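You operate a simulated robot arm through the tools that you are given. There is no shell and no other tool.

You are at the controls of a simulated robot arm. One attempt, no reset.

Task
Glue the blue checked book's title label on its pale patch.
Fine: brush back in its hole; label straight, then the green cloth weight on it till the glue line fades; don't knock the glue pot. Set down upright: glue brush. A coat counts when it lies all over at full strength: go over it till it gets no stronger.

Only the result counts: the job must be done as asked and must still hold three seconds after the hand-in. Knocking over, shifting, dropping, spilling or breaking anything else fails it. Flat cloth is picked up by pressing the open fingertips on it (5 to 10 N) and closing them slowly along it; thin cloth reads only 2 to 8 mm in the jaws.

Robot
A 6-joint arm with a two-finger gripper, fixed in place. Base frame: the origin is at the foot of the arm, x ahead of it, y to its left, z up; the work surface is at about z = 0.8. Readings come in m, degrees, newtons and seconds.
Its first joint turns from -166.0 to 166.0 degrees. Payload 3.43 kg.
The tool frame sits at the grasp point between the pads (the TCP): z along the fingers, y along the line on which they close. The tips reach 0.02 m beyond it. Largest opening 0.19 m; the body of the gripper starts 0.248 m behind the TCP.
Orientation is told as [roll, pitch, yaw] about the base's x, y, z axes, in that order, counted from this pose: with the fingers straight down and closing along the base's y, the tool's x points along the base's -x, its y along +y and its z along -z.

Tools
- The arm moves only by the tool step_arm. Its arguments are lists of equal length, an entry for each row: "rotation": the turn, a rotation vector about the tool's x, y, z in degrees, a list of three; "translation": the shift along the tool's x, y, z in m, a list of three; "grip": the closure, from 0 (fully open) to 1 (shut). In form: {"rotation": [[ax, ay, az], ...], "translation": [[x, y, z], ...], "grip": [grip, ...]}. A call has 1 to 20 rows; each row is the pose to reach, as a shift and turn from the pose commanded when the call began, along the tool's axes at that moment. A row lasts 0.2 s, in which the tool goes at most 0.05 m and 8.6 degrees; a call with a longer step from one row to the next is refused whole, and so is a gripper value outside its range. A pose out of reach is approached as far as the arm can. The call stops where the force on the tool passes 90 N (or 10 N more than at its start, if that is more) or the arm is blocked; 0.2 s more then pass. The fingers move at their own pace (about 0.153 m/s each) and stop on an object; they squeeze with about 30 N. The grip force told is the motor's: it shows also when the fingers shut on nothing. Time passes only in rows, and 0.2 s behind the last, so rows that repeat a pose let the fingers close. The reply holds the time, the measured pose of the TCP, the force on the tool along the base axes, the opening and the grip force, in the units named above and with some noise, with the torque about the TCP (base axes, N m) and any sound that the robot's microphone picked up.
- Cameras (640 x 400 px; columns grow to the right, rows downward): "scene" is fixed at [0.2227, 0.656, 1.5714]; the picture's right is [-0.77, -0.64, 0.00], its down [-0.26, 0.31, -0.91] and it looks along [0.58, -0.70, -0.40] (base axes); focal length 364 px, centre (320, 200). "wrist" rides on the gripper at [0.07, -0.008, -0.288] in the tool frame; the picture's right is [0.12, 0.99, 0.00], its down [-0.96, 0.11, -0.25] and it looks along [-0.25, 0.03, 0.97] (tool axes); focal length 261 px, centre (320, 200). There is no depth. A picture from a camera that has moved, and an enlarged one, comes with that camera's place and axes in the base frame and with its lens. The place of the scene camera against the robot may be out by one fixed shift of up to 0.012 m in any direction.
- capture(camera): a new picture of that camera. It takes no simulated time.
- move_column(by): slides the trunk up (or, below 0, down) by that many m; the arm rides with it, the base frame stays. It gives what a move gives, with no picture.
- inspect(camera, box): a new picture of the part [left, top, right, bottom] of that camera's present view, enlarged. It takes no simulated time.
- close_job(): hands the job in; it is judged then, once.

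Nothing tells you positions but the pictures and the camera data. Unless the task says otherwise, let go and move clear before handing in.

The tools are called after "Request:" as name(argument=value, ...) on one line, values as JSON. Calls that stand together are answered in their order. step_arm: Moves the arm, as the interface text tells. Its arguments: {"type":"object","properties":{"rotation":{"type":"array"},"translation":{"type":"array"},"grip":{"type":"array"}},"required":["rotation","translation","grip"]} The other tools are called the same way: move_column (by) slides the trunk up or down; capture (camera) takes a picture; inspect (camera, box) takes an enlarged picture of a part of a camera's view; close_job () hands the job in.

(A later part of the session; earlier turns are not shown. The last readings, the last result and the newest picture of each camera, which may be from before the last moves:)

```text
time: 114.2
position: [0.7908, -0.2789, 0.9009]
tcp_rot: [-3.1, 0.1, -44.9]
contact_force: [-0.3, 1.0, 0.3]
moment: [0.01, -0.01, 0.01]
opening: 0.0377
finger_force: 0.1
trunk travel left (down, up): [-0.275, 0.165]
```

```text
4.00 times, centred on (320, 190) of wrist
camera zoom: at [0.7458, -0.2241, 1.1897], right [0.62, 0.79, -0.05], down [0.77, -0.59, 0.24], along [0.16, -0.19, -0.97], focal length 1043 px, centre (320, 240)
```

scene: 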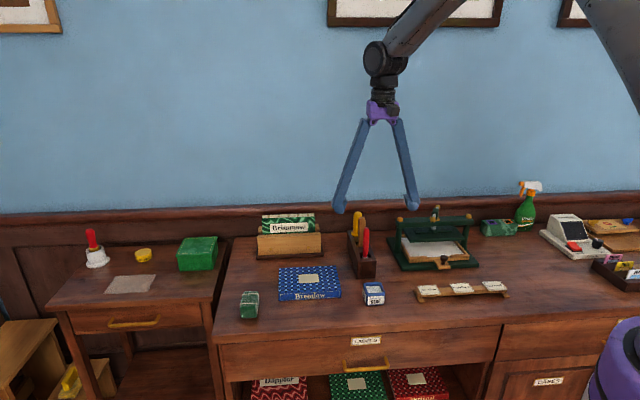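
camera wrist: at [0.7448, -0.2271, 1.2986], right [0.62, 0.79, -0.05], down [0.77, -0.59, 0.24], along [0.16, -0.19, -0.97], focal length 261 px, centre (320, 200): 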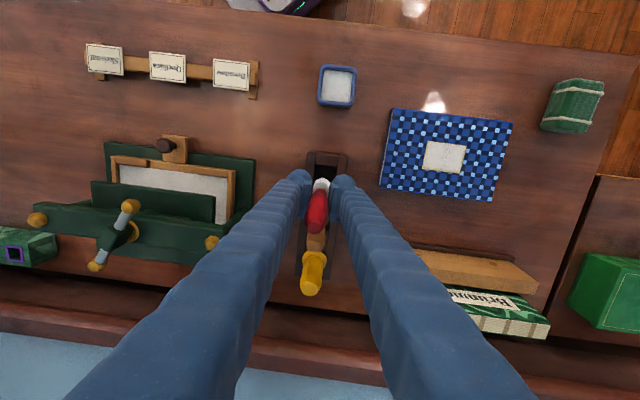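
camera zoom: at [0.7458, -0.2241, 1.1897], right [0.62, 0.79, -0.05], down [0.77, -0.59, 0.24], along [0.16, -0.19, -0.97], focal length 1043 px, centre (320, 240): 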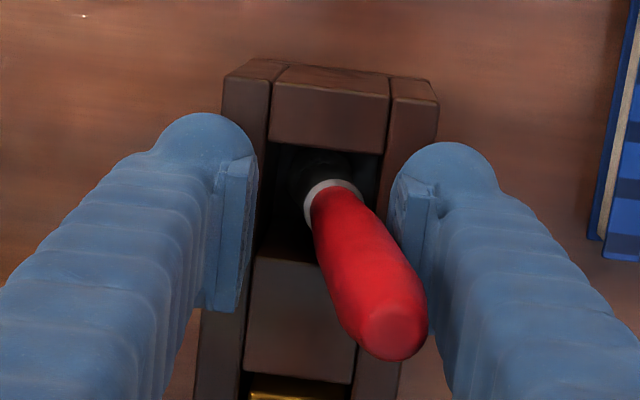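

The block sprang back to its original place, but the brush now leans toward +Y with its tip against the -Y wall. I'll level the tool, raise to a higher grip point on the handle, and re-grip it so I can set it upright.

Request:
step_arm(rotation=[[-0.5, 0, 0], [-1, 0, 0], [-1.5, 0, 0], [-2, 0, 0], [-2.5, 0, 0], [-3, 0, 0], [-3, 0, 0]], translation=[[0, -0.0003, -0.006], [0, -0.0006, -0.012], [0, -0.0009, -0.018], [0, -0.0012, -0.024], [0, -0.0015, -0.03], [0, -0.0018, -0.036], [0, -0.0021, -0.04]], grip=[0.8, 0.8, 0.8, 0.8, 0.8, 0.8, 0.8])

Request:
inspect(camera="scene", box=[345, 215, 395, 285])

Request:
inspect(camera="wrist", box=[270, 140, 370, 240])

```text
time: 115.8
position: [0.7905, -0.28, 0.9405]
tcp_rot: [0.0, 0.0, -44.9]
contact_force: [0.4, -0.3, 1.0]
moment: [0.0, -0.01, 0.04]
opening: 0.0381
finger_force: 0.1
trunk travel left (down, up): [-0.275, 0.165]
```

```text
5.71 times, centred on (370, 250) of scene
camera zoom: at [0.2227, 0.656, 1.5714], right [-0.77, -0.64, 0.0], down [-0.26, 0.31, -0.91], along [0.58, -0.7, -0.4], focal length 2080 px, centre (34, -86)
```

zoom: 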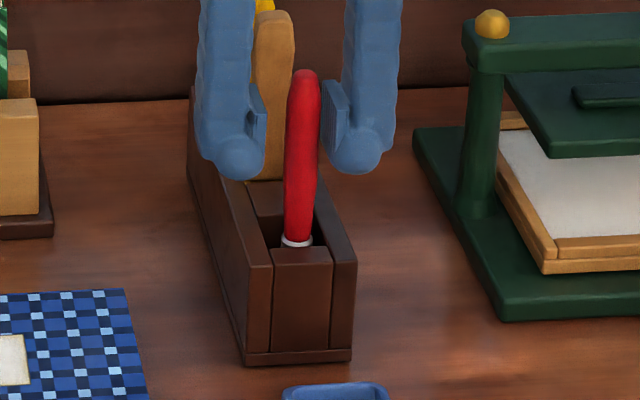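

```text
4.00 times, centred on (320, 190) of wrist
camera zoom: at [0.7349, -0.2349, 1.2297], right [0.62, 0.79, 0.0], down [0.76, -0.6, 0.25], along [0.19, -0.15, -0.97], focal length 1043 px, centre (320, 240)
```

zoom: 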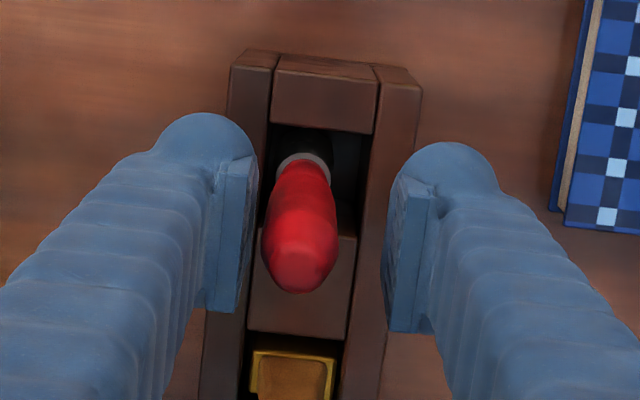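

The brush now stands upright and free in its hole, and the block is in its place. I'll open wider and raise straight up.

Request:
step_arm(rotation=[[0, 0, 0], [0, 0, 0], [0, 0, 0], [0, 0, 0], [0, 0, 0], [0, 0, 0]], translation=[[0, 0, 0], [0, 0, 0], [0, 0, -0.02], [0, 0, -0.05], [0, 0, -0.09], [0, 0, -0.12]], grip=[0.65, 0.5, 0.5, 0.5, 0.5, 0.5])

Request:
inspect(camera="scene", box=[345, 215, 395, 285])

Request:
inspect(camera="wrist", box=[270, 130, 370, 260])

```text
time: 117.2
position: [0.7908, -0.2773, 1.063]
tcp_rot: [0.1, 0.1, -45.1]
contact_force: [-0.1, -1.2, 1.1]
moment: [-0.02, -0.07, -0.01]
opening: 0.0952
finger_force: 0.0
trunk travel left (down, up): [-0.275, 0.165]
```

```text
5.71 times, centred on (370, 250) of scene
camera zoom: at [0.2227, 0.656, 1.5714], right [-0.77, -0.64, 0.0], down [-0.26, 0.31, -0.91], along [0.58, -0.7, -0.4], focal length 2080 px, centre (34, -86)
```

zoom: 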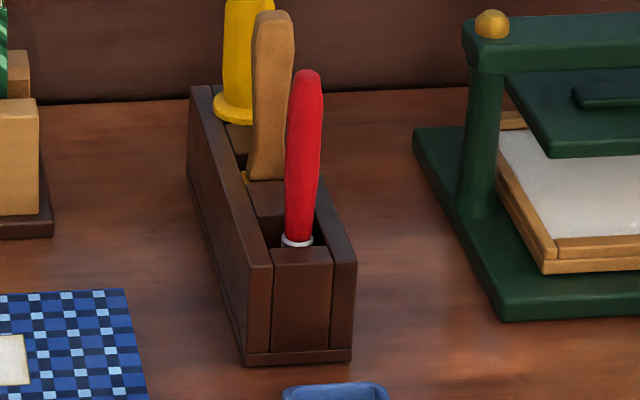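

```text
3.08 times, centred on (320, 195) of wrist
camera zoom: at [0.7351, -0.2343, 1.3505], right [0.62, 0.79, 0.0], down [0.76, -0.6, 0.25], along [0.19, -0.15, -0.97], focal length 802 px, centre (320, 215)
```

zoom: 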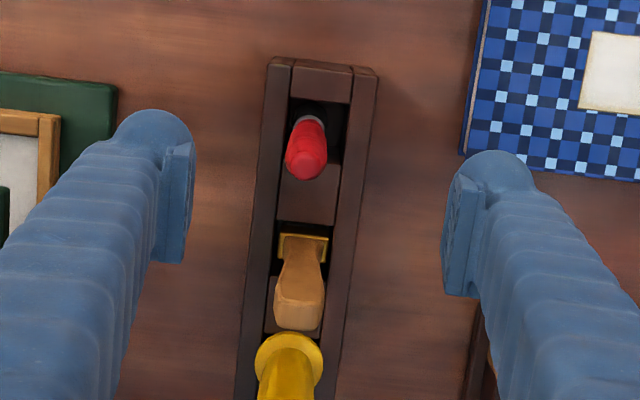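

The brush is back in its hole, standing upright. Next is the label: I'll turn the gripper to yaw +45° so the fingers close across the label's short side, and move above the "Bremlow" label.

Request:
step_arm(rotation=[[0, 0, -8], [0, 0, -16], [0, 0, -24], [0, 0, -32], [0, 0, -40], [0, 0, -48], [0, 0, -56], [0, 0, -64], [0, 0, -72], [0, 0, -80], [0, 0, -88], [0, 0, -90]], translation=[[0.012, -0.0153, 0], [0.024, -0.0307, 0], [0.036, -0.046, 0], [0.048, -0.0613, 0], [0.06, -0.0767, 0], [0.0725, -0.092, 0], [0.0845, -0.1073, 0], [0.0966, -0.1227, 0.01], [0.1087, -0.138, 0.02], [0.1208, -0.1533, 0.03], [0.1328, -0.1687, 0.04], [0.1449, -0.184, 0.04]], grip=[0.5, 0.5, 0.5, 0.5, 0.5, 0.5, 0.5, 0.5, 0.5, 0.5, 0.5, 0.5])

Request:
capture(camera="wrist")

Request:
inspect(camera="wrist", box=[260, 140, 380, 260])

Request:
inspect(camera="scene", box=[405, 270, 475, 315])

```text
time: 119.8
position: [0.5585, -0.3064, 1.0218]
tcp_rot: [0.1, 0.0, 45.1]
contact_force: [1.2, 0.2, 0.4]
moment: [0.03, -0.04, -0.04]
opening: 0.0951
finger_force: 0.1
trunk travel left (down, up): [-0.275, 0.165]
```

```text
taken
camera wrist: at [0.5148, -0.3633, 1.3106], right [-0.79, 0.62, 0.0], down [0.6, 0.76, 0.25], along [0.15, 0.2, -0.97], focal length 261 px, centre (320, 200)
```

wrist: 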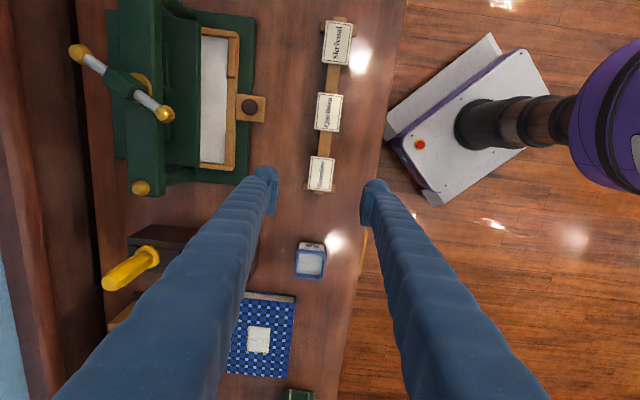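

```text
3.33 times, centred on (320, 200) of wrist
camera zoom: at [0.5148, -0.3633, 1.3106], right [-0.79, 0.62, 0.0], down [0.6, 0.76, 0.25], along [0.15, 0.2, -0.97], focal length 869 px, centre (320, 200)
```

zoom: 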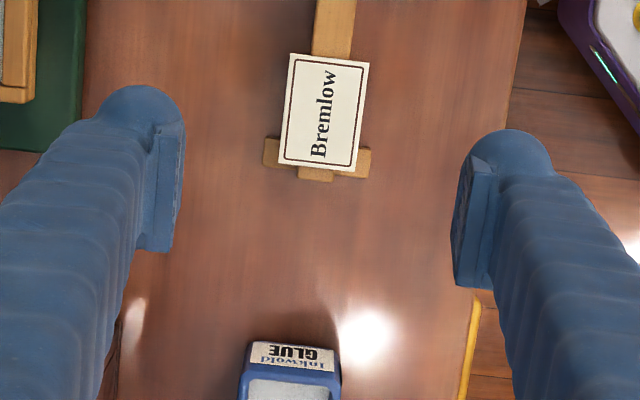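

```text
8.89 times, centred on (440, 292) of scene
camera zoom: at [0.2227, 0.656, 1.5714], right [-0.77, -0.64, 0.0], down [-0.26, 0.31, -0.91], along [0.58, -0.7, -0.4], focal length 3236 px, centre (-747, -622)
```

zoom: 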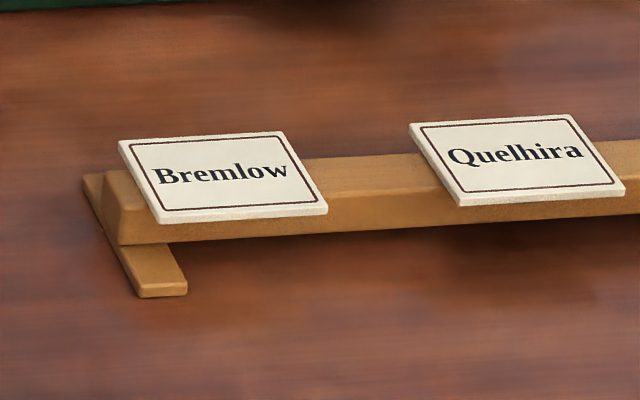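

The label's centre is (0.5578, -0.3047) and it lies at 45.0°, so I'm aligned. I'll descend with the fingers open on either side of it and stop just above for a check.

Request:
step_arm(rotation=[[0, 0, 0], [0, 0, 0], [0, 0, 0], [0, 0, 0], [0, 0, 0], [0, 0, 0]], translation=[[0.003, 0, 0.04], [0.003, 0, 0.08], [0.003, 0, 0.12], [0.003, 0, 0.15], [0.003, 0, 0.165], [0.003, 0, 0.17]], grip=[0.5, 0.55, 0.6, 0.62, 0.62, 0.62])

Request:
inspect(camera="scene", box=[405, 255, 475, 315])

Request:
inspect(camera="wrist", box=[260, 140, 380, 260])

```text
time: 121.2
position: [0.5557, -0.3083, 0.8519]
tcp_rot: [0.0, -0.1, 45.0]
contact_force: [0.1, 0.2, 0.5]
moment: [-0.01, 0.03, 0.01]
opening: 0.0721
finger_force: 0.1
trunk travel left (down, up): [-0.275, 0.165]
```

```text
6.67 times, centred on (440, 285) of scene
camera zoom: at [0.2227, 0.656, 1.5714], right [-0.77, -0.64, 0.0], down [-0.26, 0.31, -0.91], along [0.58, -0.7, -0.4], focal length 2427 px, centre (-480, -367)
```

zoom: 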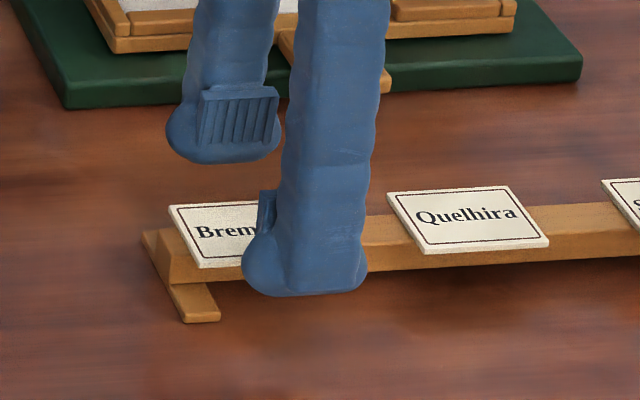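

```text
3.33 times, centred on (320, 200) of wrist
camera zoom: at [0.5112, -0.3641, 1.1409], right [-0.79, 0.62, 0.0], down [0.6, 0.76, 0.25], along [0.15, 0.19, -0.97], focal length 869 px, centre (320, 200)
```

zoom: 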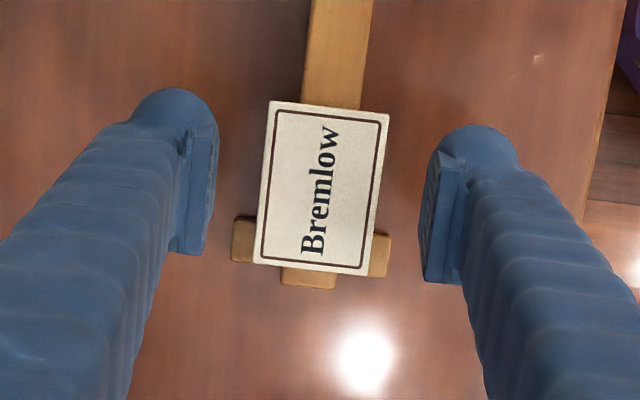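

I can see the pads' geometry from here. I'll zoom in to judge how far the fingertip extends below the pad, which matters for how low the label can be held.

Request:
inspect(camera="scene", box=[420, 255, 445, 285])

Request:
inspect(camera="scene", box=[412, 275, 447, 305])

```text
13.33 times, centred on (432, 270) of scene
camera zoom: at [0.2227, 0.656, 1.5714], right [-0.77, -0.64, 0.0], down [-0.26, 0.31, -0.91], along [0.58, -0.7, -0.4], focal length 4853 px, centre (-1180, -733)
```

zoom: 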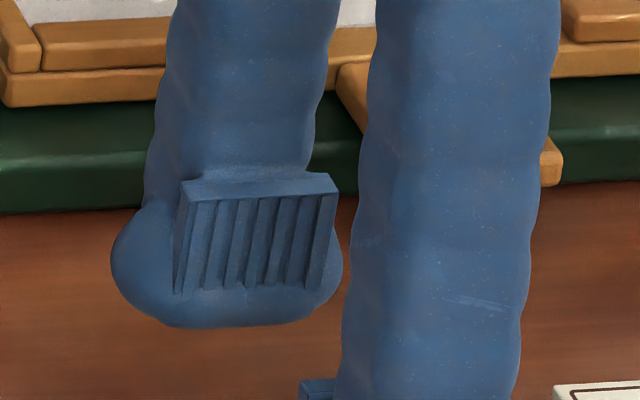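

```text
13.33 times, centred on (430, 290) of scene
camera zoom: at [0.2227, 0.656, 1.5714], right [-0.77, -0.64, 0.0], down [-0.26, 0.31, -0.91], along [0.58, -0.7, -0.4], focal length 4853 px, centre (-1140, -1000)
```

zoom: 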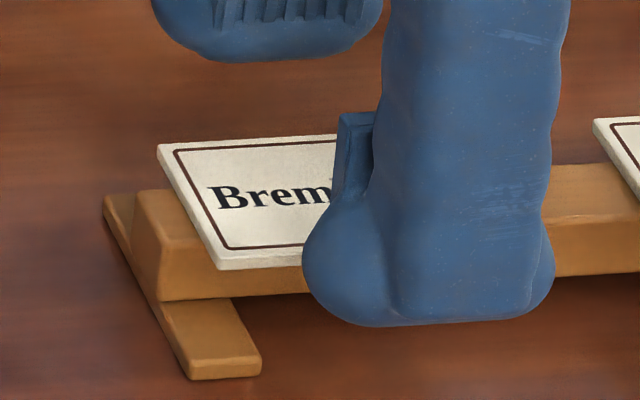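

The pad surface seems to run down close to the tip. I'll lower so the tips sit about 3 mm below the label, then close slowly and watch where the fingers stop.

Request:
step_arm(rotation=[[0, 0, 0], [0, 0, 0], [0, 0, 0], [0, 0, 0], [0, 0, 0], [0, 0, 0], [0, 0, 0]], translation=[[0, 0, 0.005], [0, 0, 0.0105], [0, 0, 0.0105], [0, 0, 0.0105], [0, 0, 0.0105], [0, 0, 0.0105], [0, 0, 0.0105]], grip=[0.62, 0.66, 0.7, 0.74, 0.76, 0.78, 0.8])

Request:
inspect(camera="scene", box=[405, 255, 475, 315])

Request:
inspect(camera="wrist", box=[270, 150, 370, 250])

```text
time: 122.8
position: [0.5558, -0.308, 0.844]
tcp_rot: [-0.1, 0.0, 45.1]
contact_force: [-2.2, 1.1, 22.7]
moment: [0.09, 0.13, 0.04]
opening: 0.0354
finger_force: 0.1
trunk travel left (down, up): [-0.275, 0.165]
```

```text
6.67 times, centred on (440, 285) of scene
camera zoom: at [0.2227, 0.656, 1.5714], right [-0.77, -0.64, 0.0], down [-0.26, 0.31, -0.91], along [0.58, -0.7, -0.4], focal length 2427 px, centre (-480, -367)
```

zoom: 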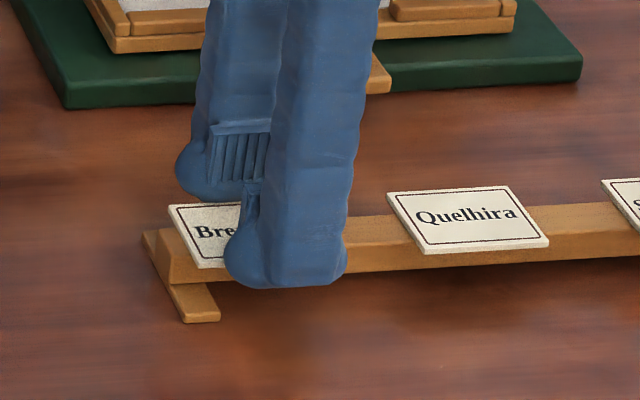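

```text
4.00 times, centred on (320, 200) of wrist
camera zoom: at [0.511, -0.3641, 1.1318], right [-0.79, 0.62, 0.0], down [0.6, 0.76, 0.25], along [0.15, 0.19, -0.97], focal length 1043 px, centre (320, 200)
```

zoom: 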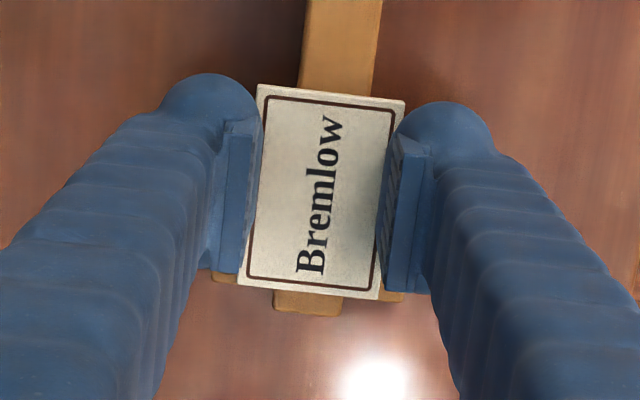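

The fingers rode over the label's top, so they were too high. I'll raise first, then open, and check that the label stayed put.

Request:
step_arm(rotation=[[0, 0, 0], [0, 0, 0], [0, 0, 0], [0, 0, 0], [0, 0, 0]], translation=[[0, 0, -0.005], [0, 0, -0.012], [0, 0, -0.02], [0, 0, -0.02], [0, 0, -0.02]], grip=[0.8, 0.8, 0.7, 0.62, 0.62])

Request:
inspect(camera="wrist", box=[270, 150, 370, 250])

Request:
inspect(camera="scene", box=[405, 255, 475, 315])

```text
time: 124.0
position: [0.5554, -0.3074, 0.8614]
tcp_rot: [-0.1, 0.0, 44.9]
contact_force: [-0.7, -0.4, 0.2]
moment: [0.03, -0.01, 0.01]
opening: 0.0723
finger_force: 0.1
trunk travel left (down, up): [-0.275, 0.165]
```

```text
4.00 times, centred on (320, 200) of wrist
camera zoom: at [0.5114, -0.3639, 1.1497], right [-0.79, 0.62, 0.0], down [0.6, 0.76, 0.25], along [0.15, 0.19, -0.97], focal length 1043 px, centre (320, 200)
```

zoom: 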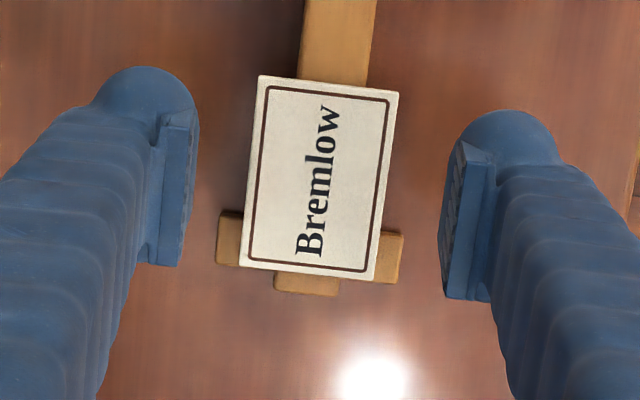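

```text
6.67 times, centred on (440, 285) of scene
camera zoom: at [0.2227, 0.656, 1.5714], right [-0.77, -0.64, 0.0], down [-0.26, 0.31, -0.91], along [0.58, -0.7, -0.4], focal length 2427 px, centre (-480, -367)
```

zoom: 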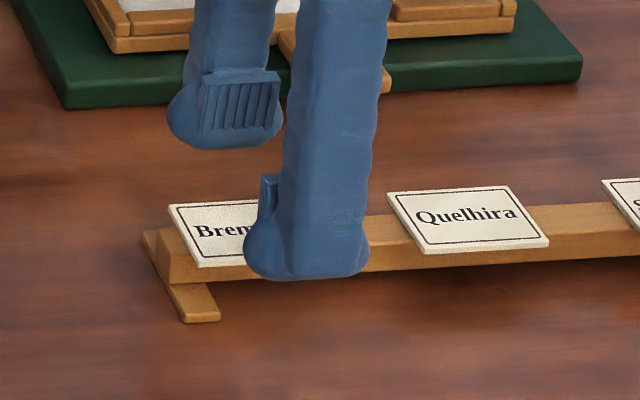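

The label stayed put. I'll shift along its length to clear the rack's foot, go about 6 mm deeper, and try again.

Request:
step_arm(rotation=[[0, 0, 0], [0, 0, 0], [0, 0, 0], [0, 0, 0]], translation=[[0.006, 0, 0], [0.006, 0, 0.012], [0.006, 0, 0.022], [0.006, 0, 0.0265]], grip=[0.62, 0.62, 0.62, 0.62])

Request:
step_arm(rotation=[[0, 0, 0], [0, 0, 0], [0, 0, 0], [0, 0, 0], [0, 0, 0]], translation=[[0, 0, 0], [0, 0, 0], [0, 0, 0], [0, 0, 0], [0, 0, 0]], grip=[0.66, 0.7, 0.73, 0.755, 0.765])

Request:
inspect(camera="scene", box=[405, 255, 475, 315])

Request:
inspect(camera="wrist", box=[270, 150, 370, 250])

```text
time: 125.0
position: [0.5507, -0.3128, 0.8347]
tcp_rot: [-0.1, 0.0, 45.0]
contact_force: [-0.9, -0.6, -0.1]
moment: [0.03, -0.03, 0.0]
opening: 0.0725
finger_force: 0.0
trunk travel left (down, up): [-0.275, 0.165]
```

```text
time: 126.2
position: [0.5514, -0.3141, 0.8337]
tcp_rot: [0.0, 0.0, 45.0]
contact_force: [-0.5, -0.4, 0.2]
moment: [0.0, 0.04, -0.01]
opening: 0.0446
finger_force: 0.0
trunk travel left (down, up): [-0.275, 0.165]
```

```text
6.67 times, centred on (440, 285) of scene
camera zoom: at [0.2227, 0.656, 1.5714], right [-0.77, -0.64, 0.0], down [-0.26, 0.31, -0.91], along [0.58, -0.7, -0.4], focal length 2427 px, centre (-480, -367)
```

zoom: 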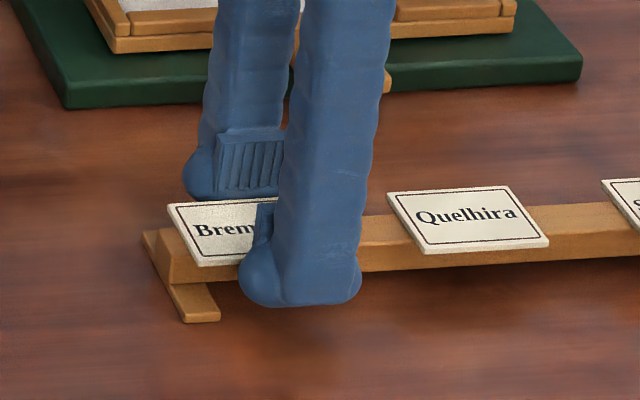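

```text
4.00 times, centred on (320, 200) of wrist
camera zoom: at [0.5076, -0.3695, 1.1232], right [-0.79, 0.62, 0.0], down [0.6, 0.76, 0.25], along [0.15, 0.19, -0.97], focal length 1043 px, centre (320, 200)
```

zoom: 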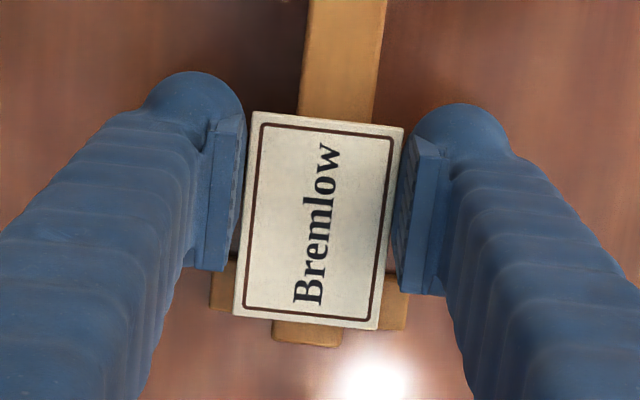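

The fingers straddle the label at 44.6 mm opening with no force. I'll close fully to grip it.

Request:
step_arm(rotation=[[0, 0, 0], [0, 0, 0], [0, 0, 0], [0, 0, 0], [0, 0, 0]], translation=[[0, 0, 0], [0, 0, 0], [0, 0, 0], [0, 0, 0], [0, 0, 0]], grip=[0.775, 0.785, 0.8, 0.85, 0.9])

Request:
inspect(camera="wrist", box=[270, 150, 370, 250])

```text
time: 127.4
position: [0.5517, -0.3132, 0.8346]
tcp_rot: [0.0, 0.0, 45.2]
contact_force: [-0.5, 0.4, 0.3]
moment: [0.0, 0.01, -0.01]
opening: 0.041
finger_force: 30.0
trunk travel left (down, up): [-0.275, 0.165]
```

```text
4.00 times, centred on (320, 200) of wrist
camera zoom: at [0.5076, -0.3695, 1.1232], right [-0.79, 0.62, 0.0], down [0.6, 0.76, 0.25], along [0.15, 0.19, -0.97], focal length 1043 px, centre (320, 200)
```

zoom: 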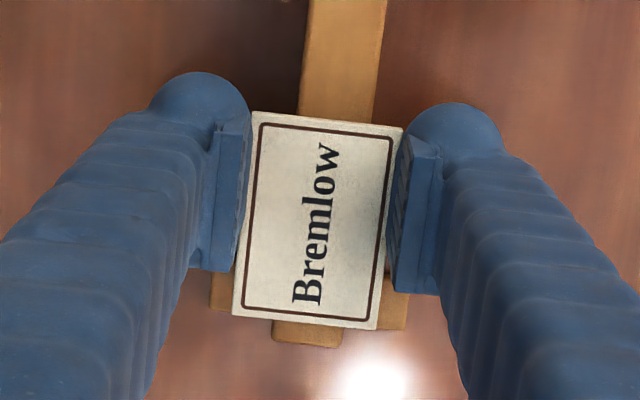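

The label is held at 41 mm with a 30 N squeeze. I'll lift it straight off the rack and check it.

Request:
step_arm(rotation=[[0, 0, 0], [0, 0, 0], [0, 0, 0], [0, 0, 0], [0, 0, 0], [0, 0, 0], [0, 0, 0]], translation=[[0, 0, -0.005], [0, 0, -0.015], [0, 0, -0.035], [0, 0, -0.07], [0, 0, -0.11], [0, 0, -0.15], [0, 0, -0.19]], grip=[1, 1, 1, 1, 1, 1, 1])

Request:
inspect(camera="wrist", box=[260, 140, 380, 260])

Request:
inspect(camera="scene", box=[405, 215, 475, 315])

```text
time: 129.0
position: [0.5503, -0.3118, 1.0257]
tcp_rot: [0.0, 0.0, 45.0]
contact_force: [-0.1, -0.3, 0.3]
moment: [-0.01, -0.04, 0.0]
opening: 0.041
finger_force: 29.8
trunk travel left (down, up): [-0.275, 0.165]
```

```text
3.33 times, centred on (320, 200) of wrist
camera zoom: at [0.5062, -0.3677, 1.3147], right [-0.79, 0.62, 0.0], down [0.6, 0.76, 0.25], along [0.15, 0.19, -0.97], focal length 869 px, centre (320, 200)
```

zoom: 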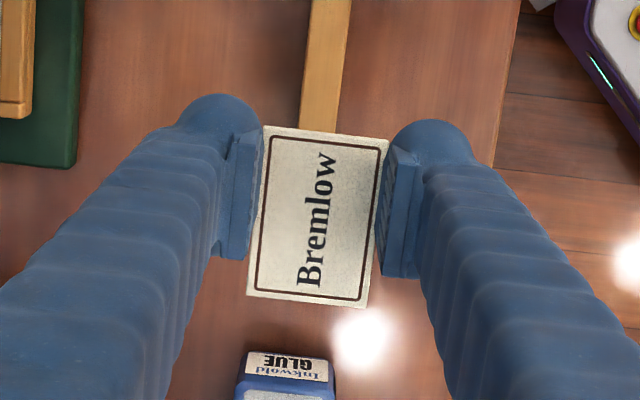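

```text
4.00 times, centred on (440, 265) of scene
camera zoom: at [0.2227, 0.656, 1.5714], right [-0.77, -0.64, 0.0], down [-0.26, 0.31, -0.91], along [0.58, -0.7, -0.4], focal length 1456 px, centre (-160, -60)
```

zoom: 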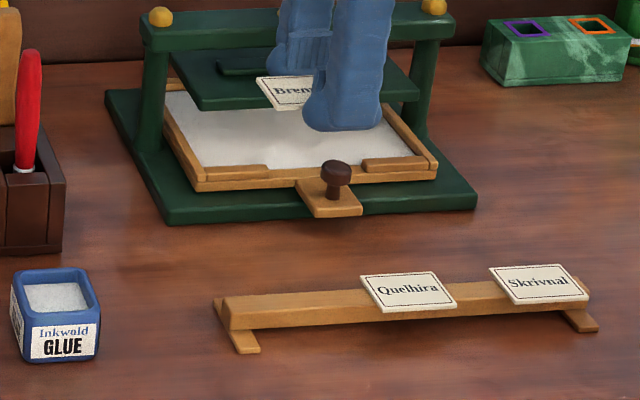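

The label came off cleanly and the rack didn't move. I'll carry it over the book patch.

Request:
step_arm(rotation=[[0, 0, 0], [0, 0, 0], [0, 0, 0], [0, 0, 0], [0, 0, 0], [0, 0, 0], [0, 0, 0], [0, 0, 0], [0, 0, -0.3], [0, 0, -0.5]], translation=[[-0.0385, -0.0092, 0], [-0.077, -0.0184, 0], [-0.1155, -0.0276, 0], [-0.154, -0.0368, 0], [-0.1925, -0.046, 0], [-0.231, -0.0552, 0], [-0.2695, -0.0644, 0], [-0.308, -0.0736, 0], [-0.3465, -0.0828, 0], [-0.3807, -0.0908, 0]], grip=[1, 1, 1, 1, 1, 1, 1, 1, 1, 1])

Request:
capture(camera="wrist")

Request:
inspect(camera="wrist", box=[250, 130, 390, 270])

Request:
inspect(camera="scene", box=[265, 210, 355, 310])

```text
time: 131.2
position: [0.8865, -0.1075, 1.0246]
tcp_rot: [0.2, 0.1, 45.6]
contact_force: [0.0, -0.2, -0.6]
moment: [-0.01, 0.06, -0.02]
opening: 0.0411
finger_force: 30.1
trunk travel left (down, up): [-0.275, 0.165]
```

```text
taken
camera wrist: at [0.8432, -0.1642, 1.3134], right [-0.79, 0.61, 0.0], down [0.59, 0.77, 0.25], along [0.15, 0.2, -0.97], focal length 261 px, centre (320, 200)
```

wrist: 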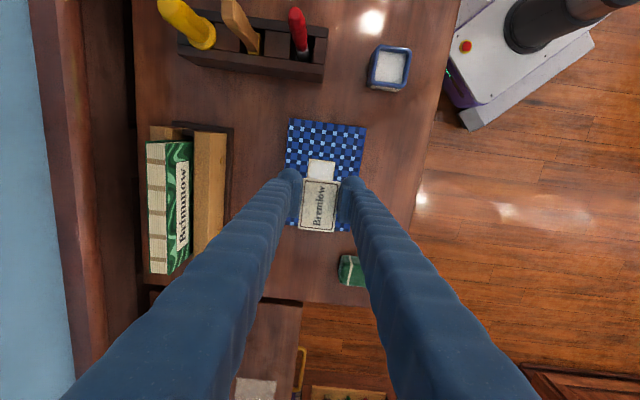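

```text
2.86 times, centred on (320, 200) of wrist
camera zoom: at [0.8432, -0.1642, 1.3134], right [-0.79, 0.61, 0.0], down [0.59, 0.77, 0.25], along [0.15, 0.2, -0.97], focal length 745 px, centre (320, 200)
```

zoom: 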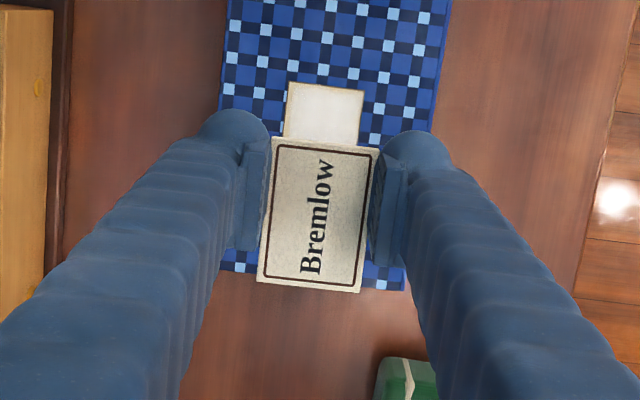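

```text
4.00 times, centred on (310, 260) of scene
camera zoom: at [0.2227, 0.656, 1.5714], right [-0.77, -0.64, 0.0], down [-0.26, 0.31, -0.91], along [0.58, -0.7, -0.4], focal length 1456 px, centre (360, -40)
```

zoom: 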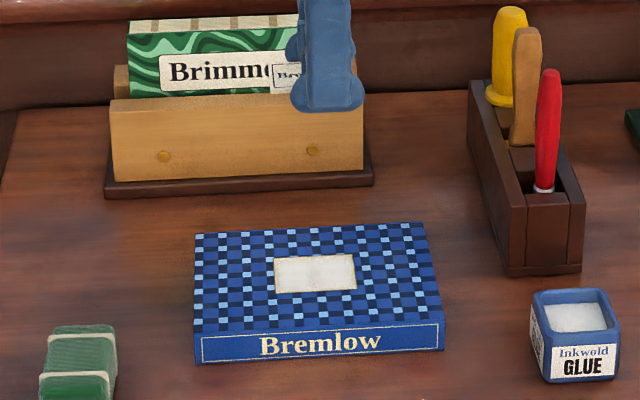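

The label is lined up with the patch to within about a millimetre. I'll descend until it hovers just above and compare the margins.

Request:
step_arm(rotation=[[0, 0, 0], [0, 0, 0], [0, 0, 0], [0, 0, 0], [0, 0, 0], [0, 0, 0]], translation=[[0, 0, 0.04], [0, 0, 0.08], [0, 0, 0.12], [0, 0, 0.145], [0, 0, 0.16], [0, 0, 0.168]], grip=[1, 1, 1, 1, 1, 1])

Request:
inspect(camera="wrist", box=[260, 140, 380, 260])

Request:
inspect(camera="scene", box=[280, 245, 340, 300])

```text
time: 132.6
position: [0.8853, -0.1081, 0.856]
tcp_rot: [0.0, 0.1, 45.6]
contact_force: [0.0, 0.8, 1.0]
moment: [0.0, 0.01, 0.0]
opening: 0.0412
finger_force: 29.7
trunk travel left (down, up): [-0.275, 0.165]
```

```text
3.33 times, centred on (320, 200) of wrist
camera zoom: at [0.8423, -0.1645, 1.1448], right [-0.79, 0.61, 0.0], down [0.59, 0.77, 0.25], along [0.15, 0.2, -0.97], focal length 869 px, centre (320, 200)
```

zoom: 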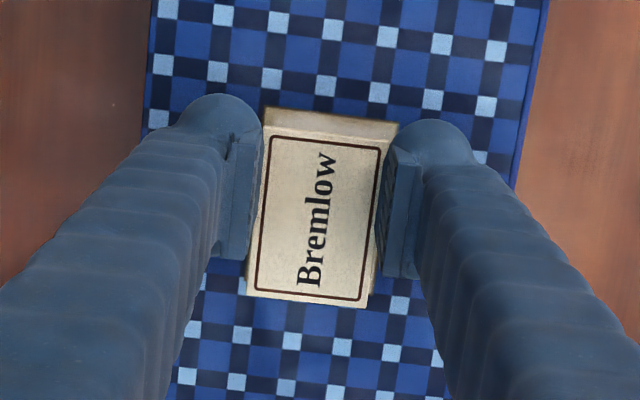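

```text
7.27 times, centred on (310, 272) of scene
camera zoom: at [0.2227, 0.656, 1.5714], right [-0.77, -0.64, 0.0], down [-0.26, 0.31, -0.91], along [0.58, -0.7, -0.4], focal length 2647 px, centre (393, -327)
```

zoom: 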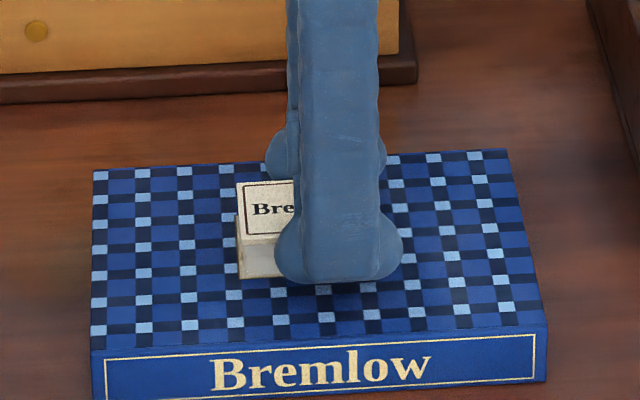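

The label hovers about 14 mm above the patch and seems 2–3 mm too far toward +u, the book's left. I'll zoom in to check the side margins.

Request:
inspect(camera="wrist", box=[295, 165, 345, 235])

Request:
inspect(camera="scene", box=[295, 262, 325, 290])

```text
5.71 times, centred on (320, 200) of wrist
camera zoom: at [0.8423, -0.1645, 1.1448], right [-0.79, 0.61, 0.0], down [0.59, 0.77, 0.25], along [0.15, 0.2, -0.97], focal length 1489 px, centre (320, 200)
```

zoom: 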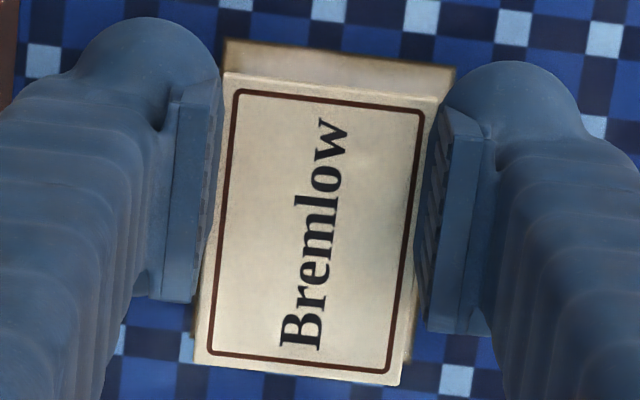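

```text
14.29 times, centred on (310, 276) of scene
camera zoom: at [0.2227, 0.656, 1.5714], right [-0.77, -0.64, 0.0], down [-0.26, 0.31, -0.91], along [0.58, -0.7, -0.4], focal length 5200 px, centre (463, -886)
```

zoom: 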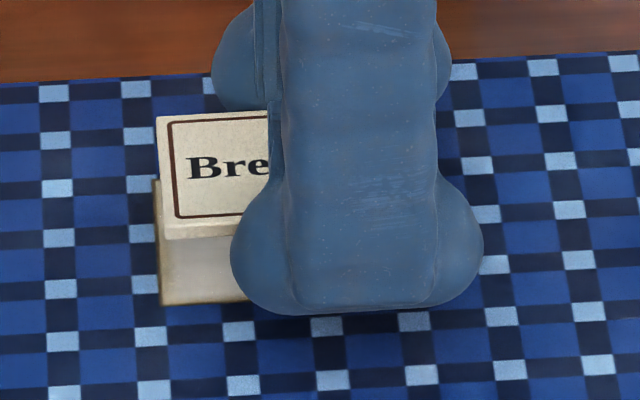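

The margins show the label about 1.6 mm too far in +u and rotated about 0.5°. I'll correct both and lower until the tips almost touch the cover.

Request:
step_arm(rotation=[[0, 0, 0.25], [0, 0, 0.5], [0, 0, 0.5], [0, 0, 0.5]], translation=[[0.0008, 0.0002, 0], [0.0016, 0.0004, 0.001], [0.0016, 0.0004, 0.003], [0.0016, 0.0004, 0.004]], grip=[1, 1, 1, 1])

Request:
step_arm(rotation=[[0, 0, 0], [0, 0, 0]], translation=[[0, 0, 0.0005], [0, 0, 0.001]], grip=[1, 1])

Request:
inspect(camera="wrist", box=[295, 165, 345, 235])

Request:
inspect(camera="scene", box=[295, 262, 325, 290])

```text
time: 133.6
position: [0.8846, -0.1085, 0.8523]
tcp_rot: [0.2, 0.0, 45.0]
contact_force: [-0.4, 1.2, -0.2]
moment: [0.02, 0.03, 0.0]
opening: 0.041
finger_force: 29.8
trunk travel left (down, up): [-0.275, 0.165]
```

```text
time: 134.2
position: [0.8839, -0.1085, 0.8522]
tcp_rot: [0.2, 0.1, 45.1]
contact_force: [-0.7, -0.3, -0.8]
moment: [0.04, 0.01, -0.03]
opening: 0.0409
finger_force: 29.9
trunk travel left (down, up): [-0.275, 0.165]
```

```text
5.71 times, centred on (320, 200) of wrist
camera zoom: at [0.84, -0.1647, 1.1395], right [-0.79, 0.62, 0.0], down [0.6, 0.76, 0.25], along [0.15, 0.19, -0.97], focal length 1489 px, centre (320, 200)
```

zoom: 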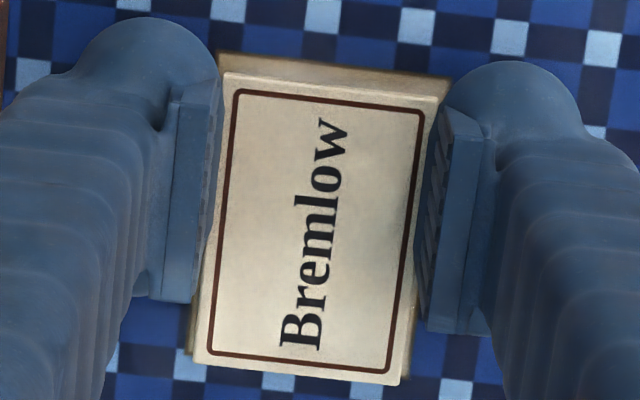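

```text
14.29 times, centred on (310, 276) of scene
camera zoom: at [0.2227, 0.656, 1.5714], right [-0.77, -0.64, 0.0], down [-0.26, 0.31, -0.91], along [0.58, -0.7, -0.4], focal length 5200 px, centre (463, -886)
```

zoom: 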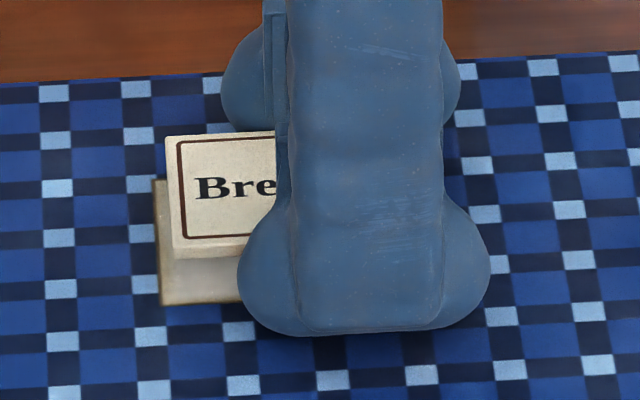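

The margins now look balanced all round, with the label about 10 mm above the patch. I'll open the fingers quickly and symmetrically to let it drop flat.

Request:
step_arm(rotation=[[0, 0, 0], [0, 0, 0], [0, 0, 0]], translation=[[0, 0, 0], [0, 0, 0], [0, 0, 0]], grip=[0.66, 0.66, 0.66])

Request:
inspect(camera="wrist", box=[295, 165, 345, 235])

Request:
inspect(camera="scene", box=[295, 262, 325, 290])

```text
time: 135.0
position: [0.8829, -0.1089, 0.8513]
tcp_rot: [0.0, 0.1, 44.9]
contact_force: [-0.2, 0.0, 0.7]
moment: [0.0, 0.01, 0.03]
opening: 0.0649
finger_force: 0.1
trunk travel left (down, up): [-0.275, 0.165]
```

```text
5.71 times, centred on (320, 200) of wrist
camera zoom: at [0.84, -0.1647, 1.1396], right [-0.79, 0.62, 0.0], down [0.6, 0.76, 0.25], along [0.15, 0.19, -0.97], focal length 1489 px, centre (320, 200)
```

zoom: 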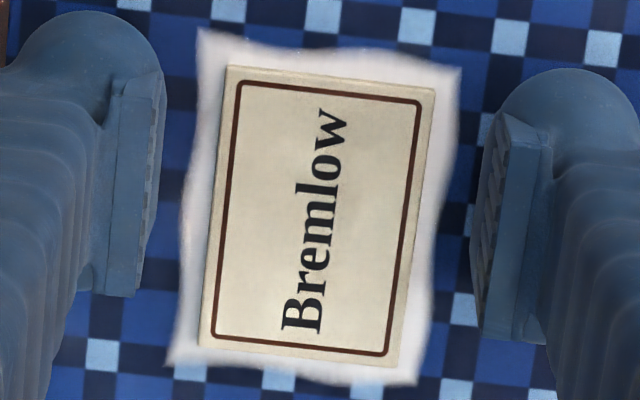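

```text
14.29 times, centred on (310, 276) of scene
camera zoom: at [0.2227, 0.656, 1.5714], right [-0.77, -0.64, 0.0], down [-0.26, 0.31, -0.91], along [0.58, -0.7, -0.4], focal length 5200 px, centre (463, -886)
```

zoom: 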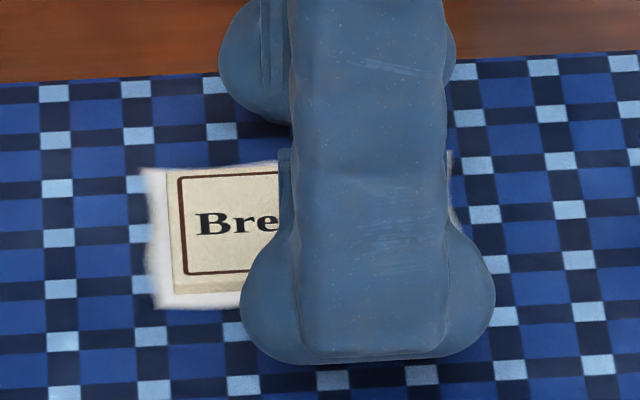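

The label dropped flat and straight, and a white glue line shows evenly around it. I'll raise straight up and go look at the green weight, turning to yaw -45°.

Request:
step_arm(rotation=[[0, 0, 0], [0, 0, 0], [0, 0, 0], [0, 0, 0], [0, 0, 0], [0, 0, 0]], translation=[[0, 0, -0.01], [0, 0, -0.03], [0, 0, -0.065], [0, 0, -0.1], [0, 0, -0.14], [0, 0, -0.18]], grip=[0.66, 0.66, 0.66, 0.6, 0.55, 0.5])

Request:
inspect(camera="scene", box=[295, 262, 325, 290])

Request:
capture(camera="wrist")

```text
time: 136.4
position: [0.8817, -0.1083, 1.031]
tcp_rot: [0.0, 0.0, 45.0]
contact_force: [0.2, -0.2, 0.9]
moment: [0.01, -0.06, 0.0]
opening: 0.095
finger_force: 0.1
trunk travel left (down, up): [-0.275, 0.165]
```

```text
14.29 times, centred on (310, 276) of scene
camera zoom: at [0.2227, 0.656, 1.5714], right [-0.77, -0.64, 0.0], down [-0.26, 0.31, -0.91], along [0.58, -0.7, -0.4], focal length 5200 px, centre (463, -886)
```

zoom: 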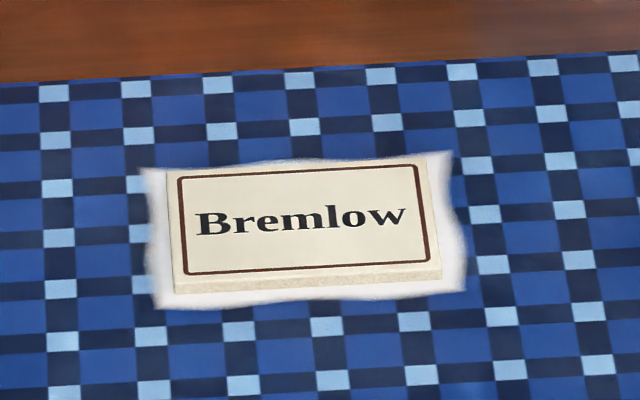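

```text
taken
camera wrist: at [0.8378, -0.1647, 1.3197], right [-0.79, 0.62, 0.0], down [0.6, 0.76, 0.25], along [0.15, 0.19, -0.97], focal length 261 px, centre (320, 200)
```

wrist: 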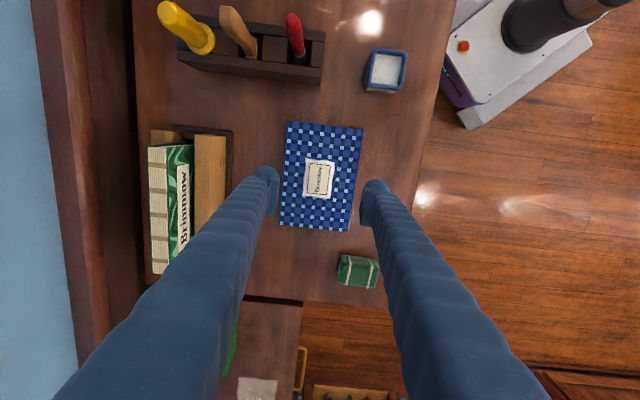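

The label sits straight and centred with the glue line around it. Now I'll zoom in on the weight to measure it.

Request:
inspect(camera="wrist", box=[325, 240, 395, 300])

Request:
inspect(camera="wrist", box=[275, 115, 370, 240])

```text
6.67 times, centred on (360, 270) of wrist
camera zoom: at [0.8378, -0.1647, 1.3197], right [-0.79, 0.62, 0.0], down [0.6, 0.76, 0.25], along [0.15, 0.19, -0.97], focal length 1738 px, centre (53, -267)
```

zoom: 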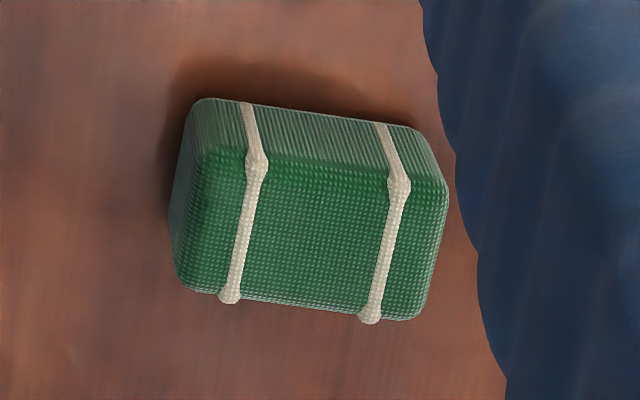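

```text
3.20 times, centred on (322, 178) of wrist
camera zoom: at [0.8378, -0.1647, 1.3197], right [-0.79, 0.62, 0.0], down [0.6, 0.76, 0.25], along [0.15, 0.19, -0.97], focal length 834 px, centre (312, 272)
```

zoom: 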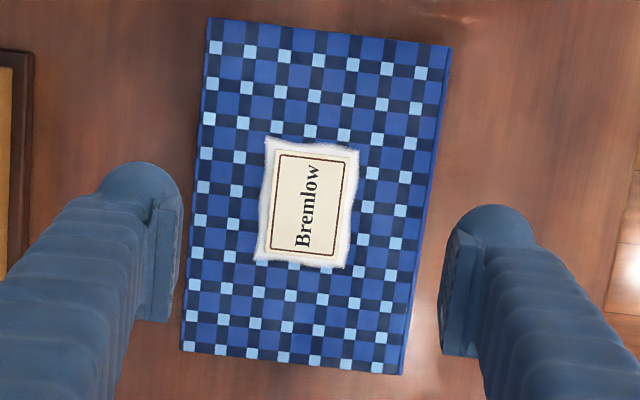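

The weight's centre is about (0.951, 0.109), roughly 74 × 47 mm and 38 mm high, with its long axis at about -46°. I'll move above it with yaw near -46° so the fingers close across its narrow side.

Request:
step_arm(rotation=[[0, 0, 7.6], [0, 0, 15.2], [0, 0, 22.8], [0, 0, 30.4], [0, 0, 38], [0, 0, 45.6], [0, 0, 53.2], [0, 0, 60.8], [0, 0, 68.4], [0, 0, 76], [0, 0, 83.6], [0, 0, 91.3]], translation=[[-0.017, 0.009, 0.005], [-0.034, 0.018, 0.01], [-0.051, 0.027, 0.02], [-0.067, 0.035, 0.03], [-0.084, 0.044, 0.04], [-0.1, 0.053, 0.05], [-0.117, 0.061, 0.06], [-0.134, 0.07, 0.07], [-0.15, 0.079, 0.07], [-0.167, 0.088, 0.07], [-0.184, 0.096, 0.07], [-0.2005, 0.1051, 0.07]], grip=[0.5, 0.5, 0.5, 0.5, 0.5, 0.5, 0.5, 0.5, 0.5, 0.5, 0.5, 0.5])

Request:
capture(camera="wrist")

Request:
inspect(camera="wrist", box=[255, 130, 385, 260])

Request:
inspect(camera="scene", box=[210, 230, 330, 330])

```text
time: 139.0
position: [0.9508, 0.1067, 0.9621]
tcp_rot: [-0.2, 0.2, -46.4]
contact_force: [-0.5, -0.6, -0.8]
moment: [0.02, 0.01, -0.02]
opening: 0.0951
finger_force: 0.0
trunk travel left (down, up): [-0.275, 0.165]
```

```text
taken
camera wrist: at [0.8961, 0.1521, 1.2499], right [0.64, 0.77, 0.0], down [0.75, -0.62, 0.25], along [0.19, -0.16, -0.97], focal length 261 px, centre (320, 200)
```

wrist: 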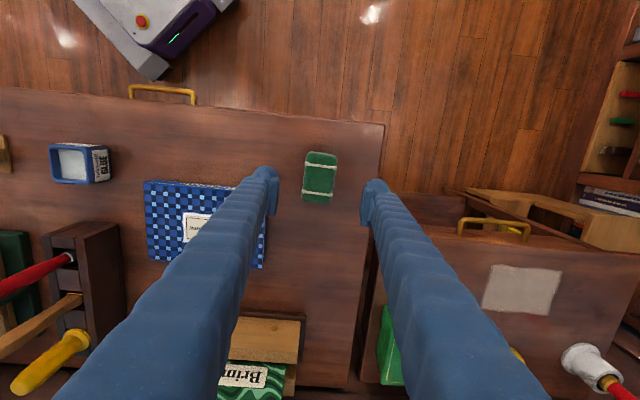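

```text
3.08 times, centred on (320, 195) of wrist
camera zoom: at [0.8961, 0.1521, 1.2499], right [0.64, 0.77, 0.0], down [0.75, -0.62, 0.25], along [0.19, -0.16, -0.97], focal length 802 px, centre (320, 215)
```

zoom: 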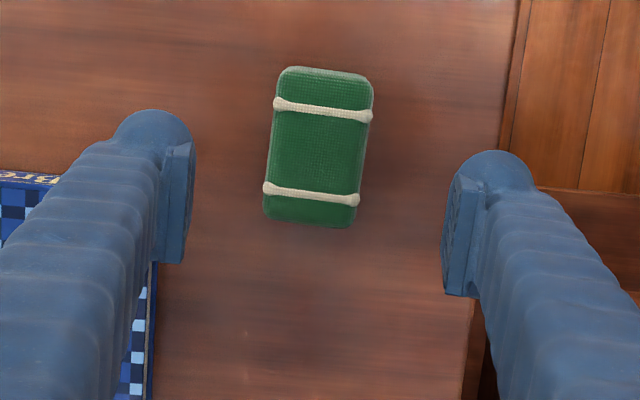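

```text
4.00 times, centred on (270, 280) of scene
camera zoom: at [0.2227, 0.656, 1.5714], right [-0.77, -0.64, 0.0], down [-0.26, 0.31, -0.91], along [0.58, -0.7, -0.4], focal length 1456 px, centre (520, -120)
```

zoom: 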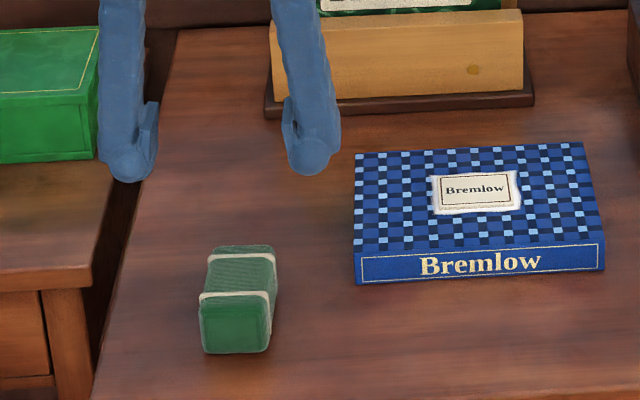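

The weight is centred between the fingers and well aligned. I'll descend around it to a TCP z of about 0.824, with the tips about 4 mm above the desk.

Request:
step_arm(rotation=[[0, 0, 0], [0, 0, 0], [0, 0, 0], [0, 0, 0], [0, 0, 0]], translation=[[0.001, 0, 0.04], [0.001, 0, 0.08], [0.001, 0, 0.11], [0.001, 0, 0.126], [0.001, 0, 0.134]], grip=[0.5, 0.5, 0.5, 0.5, 0.5])

Request:
inspect(camera="scene", box=[215, 255, 295, 330])

Request:
inspect(camera="wrist", box=[255, 130, 385, 260])

```text
time: 140.2
position: [0.9496, 0.1092, 0.8278]
tcp_rot: [0.0, 0.0, -46.3]
contact_force: [-0.3, 0.1, 0.2]
moment: [0.0, 0.02, -0.01]
opening: 0.0947
finger_force: 0.0
trunk travel left (down, up): [-0.275, 0.165]
```

```text
5.33 times, centred on (255, 292) of scene
camera zoom: at [0.2227, 0.656, 1.5714], right [-0.77, -0.64, 0.0], down [-0.26, 0.31, -0.91], along [0.58, -0.7, -0.4], focal length 1941 px, centre (667, -293)
```

zoom: 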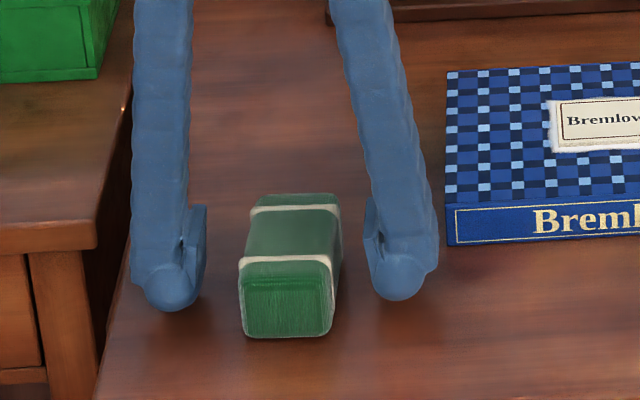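

```text
3.08 times, centred on (320, 195) of wrist
camera zoom: at [0.8946, 0.154, 1.1163], right [0.63, 0.77, 0.0], down [0.75, -0.62, 0.25], along [0.19, -0.16, -0.97], focal length 802 px, centre (320, 215)
```

zoom: 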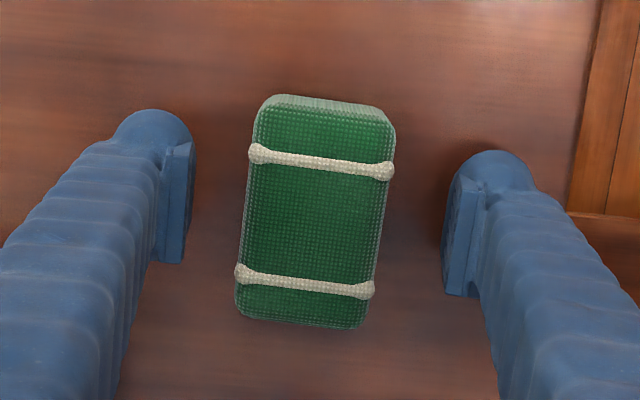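

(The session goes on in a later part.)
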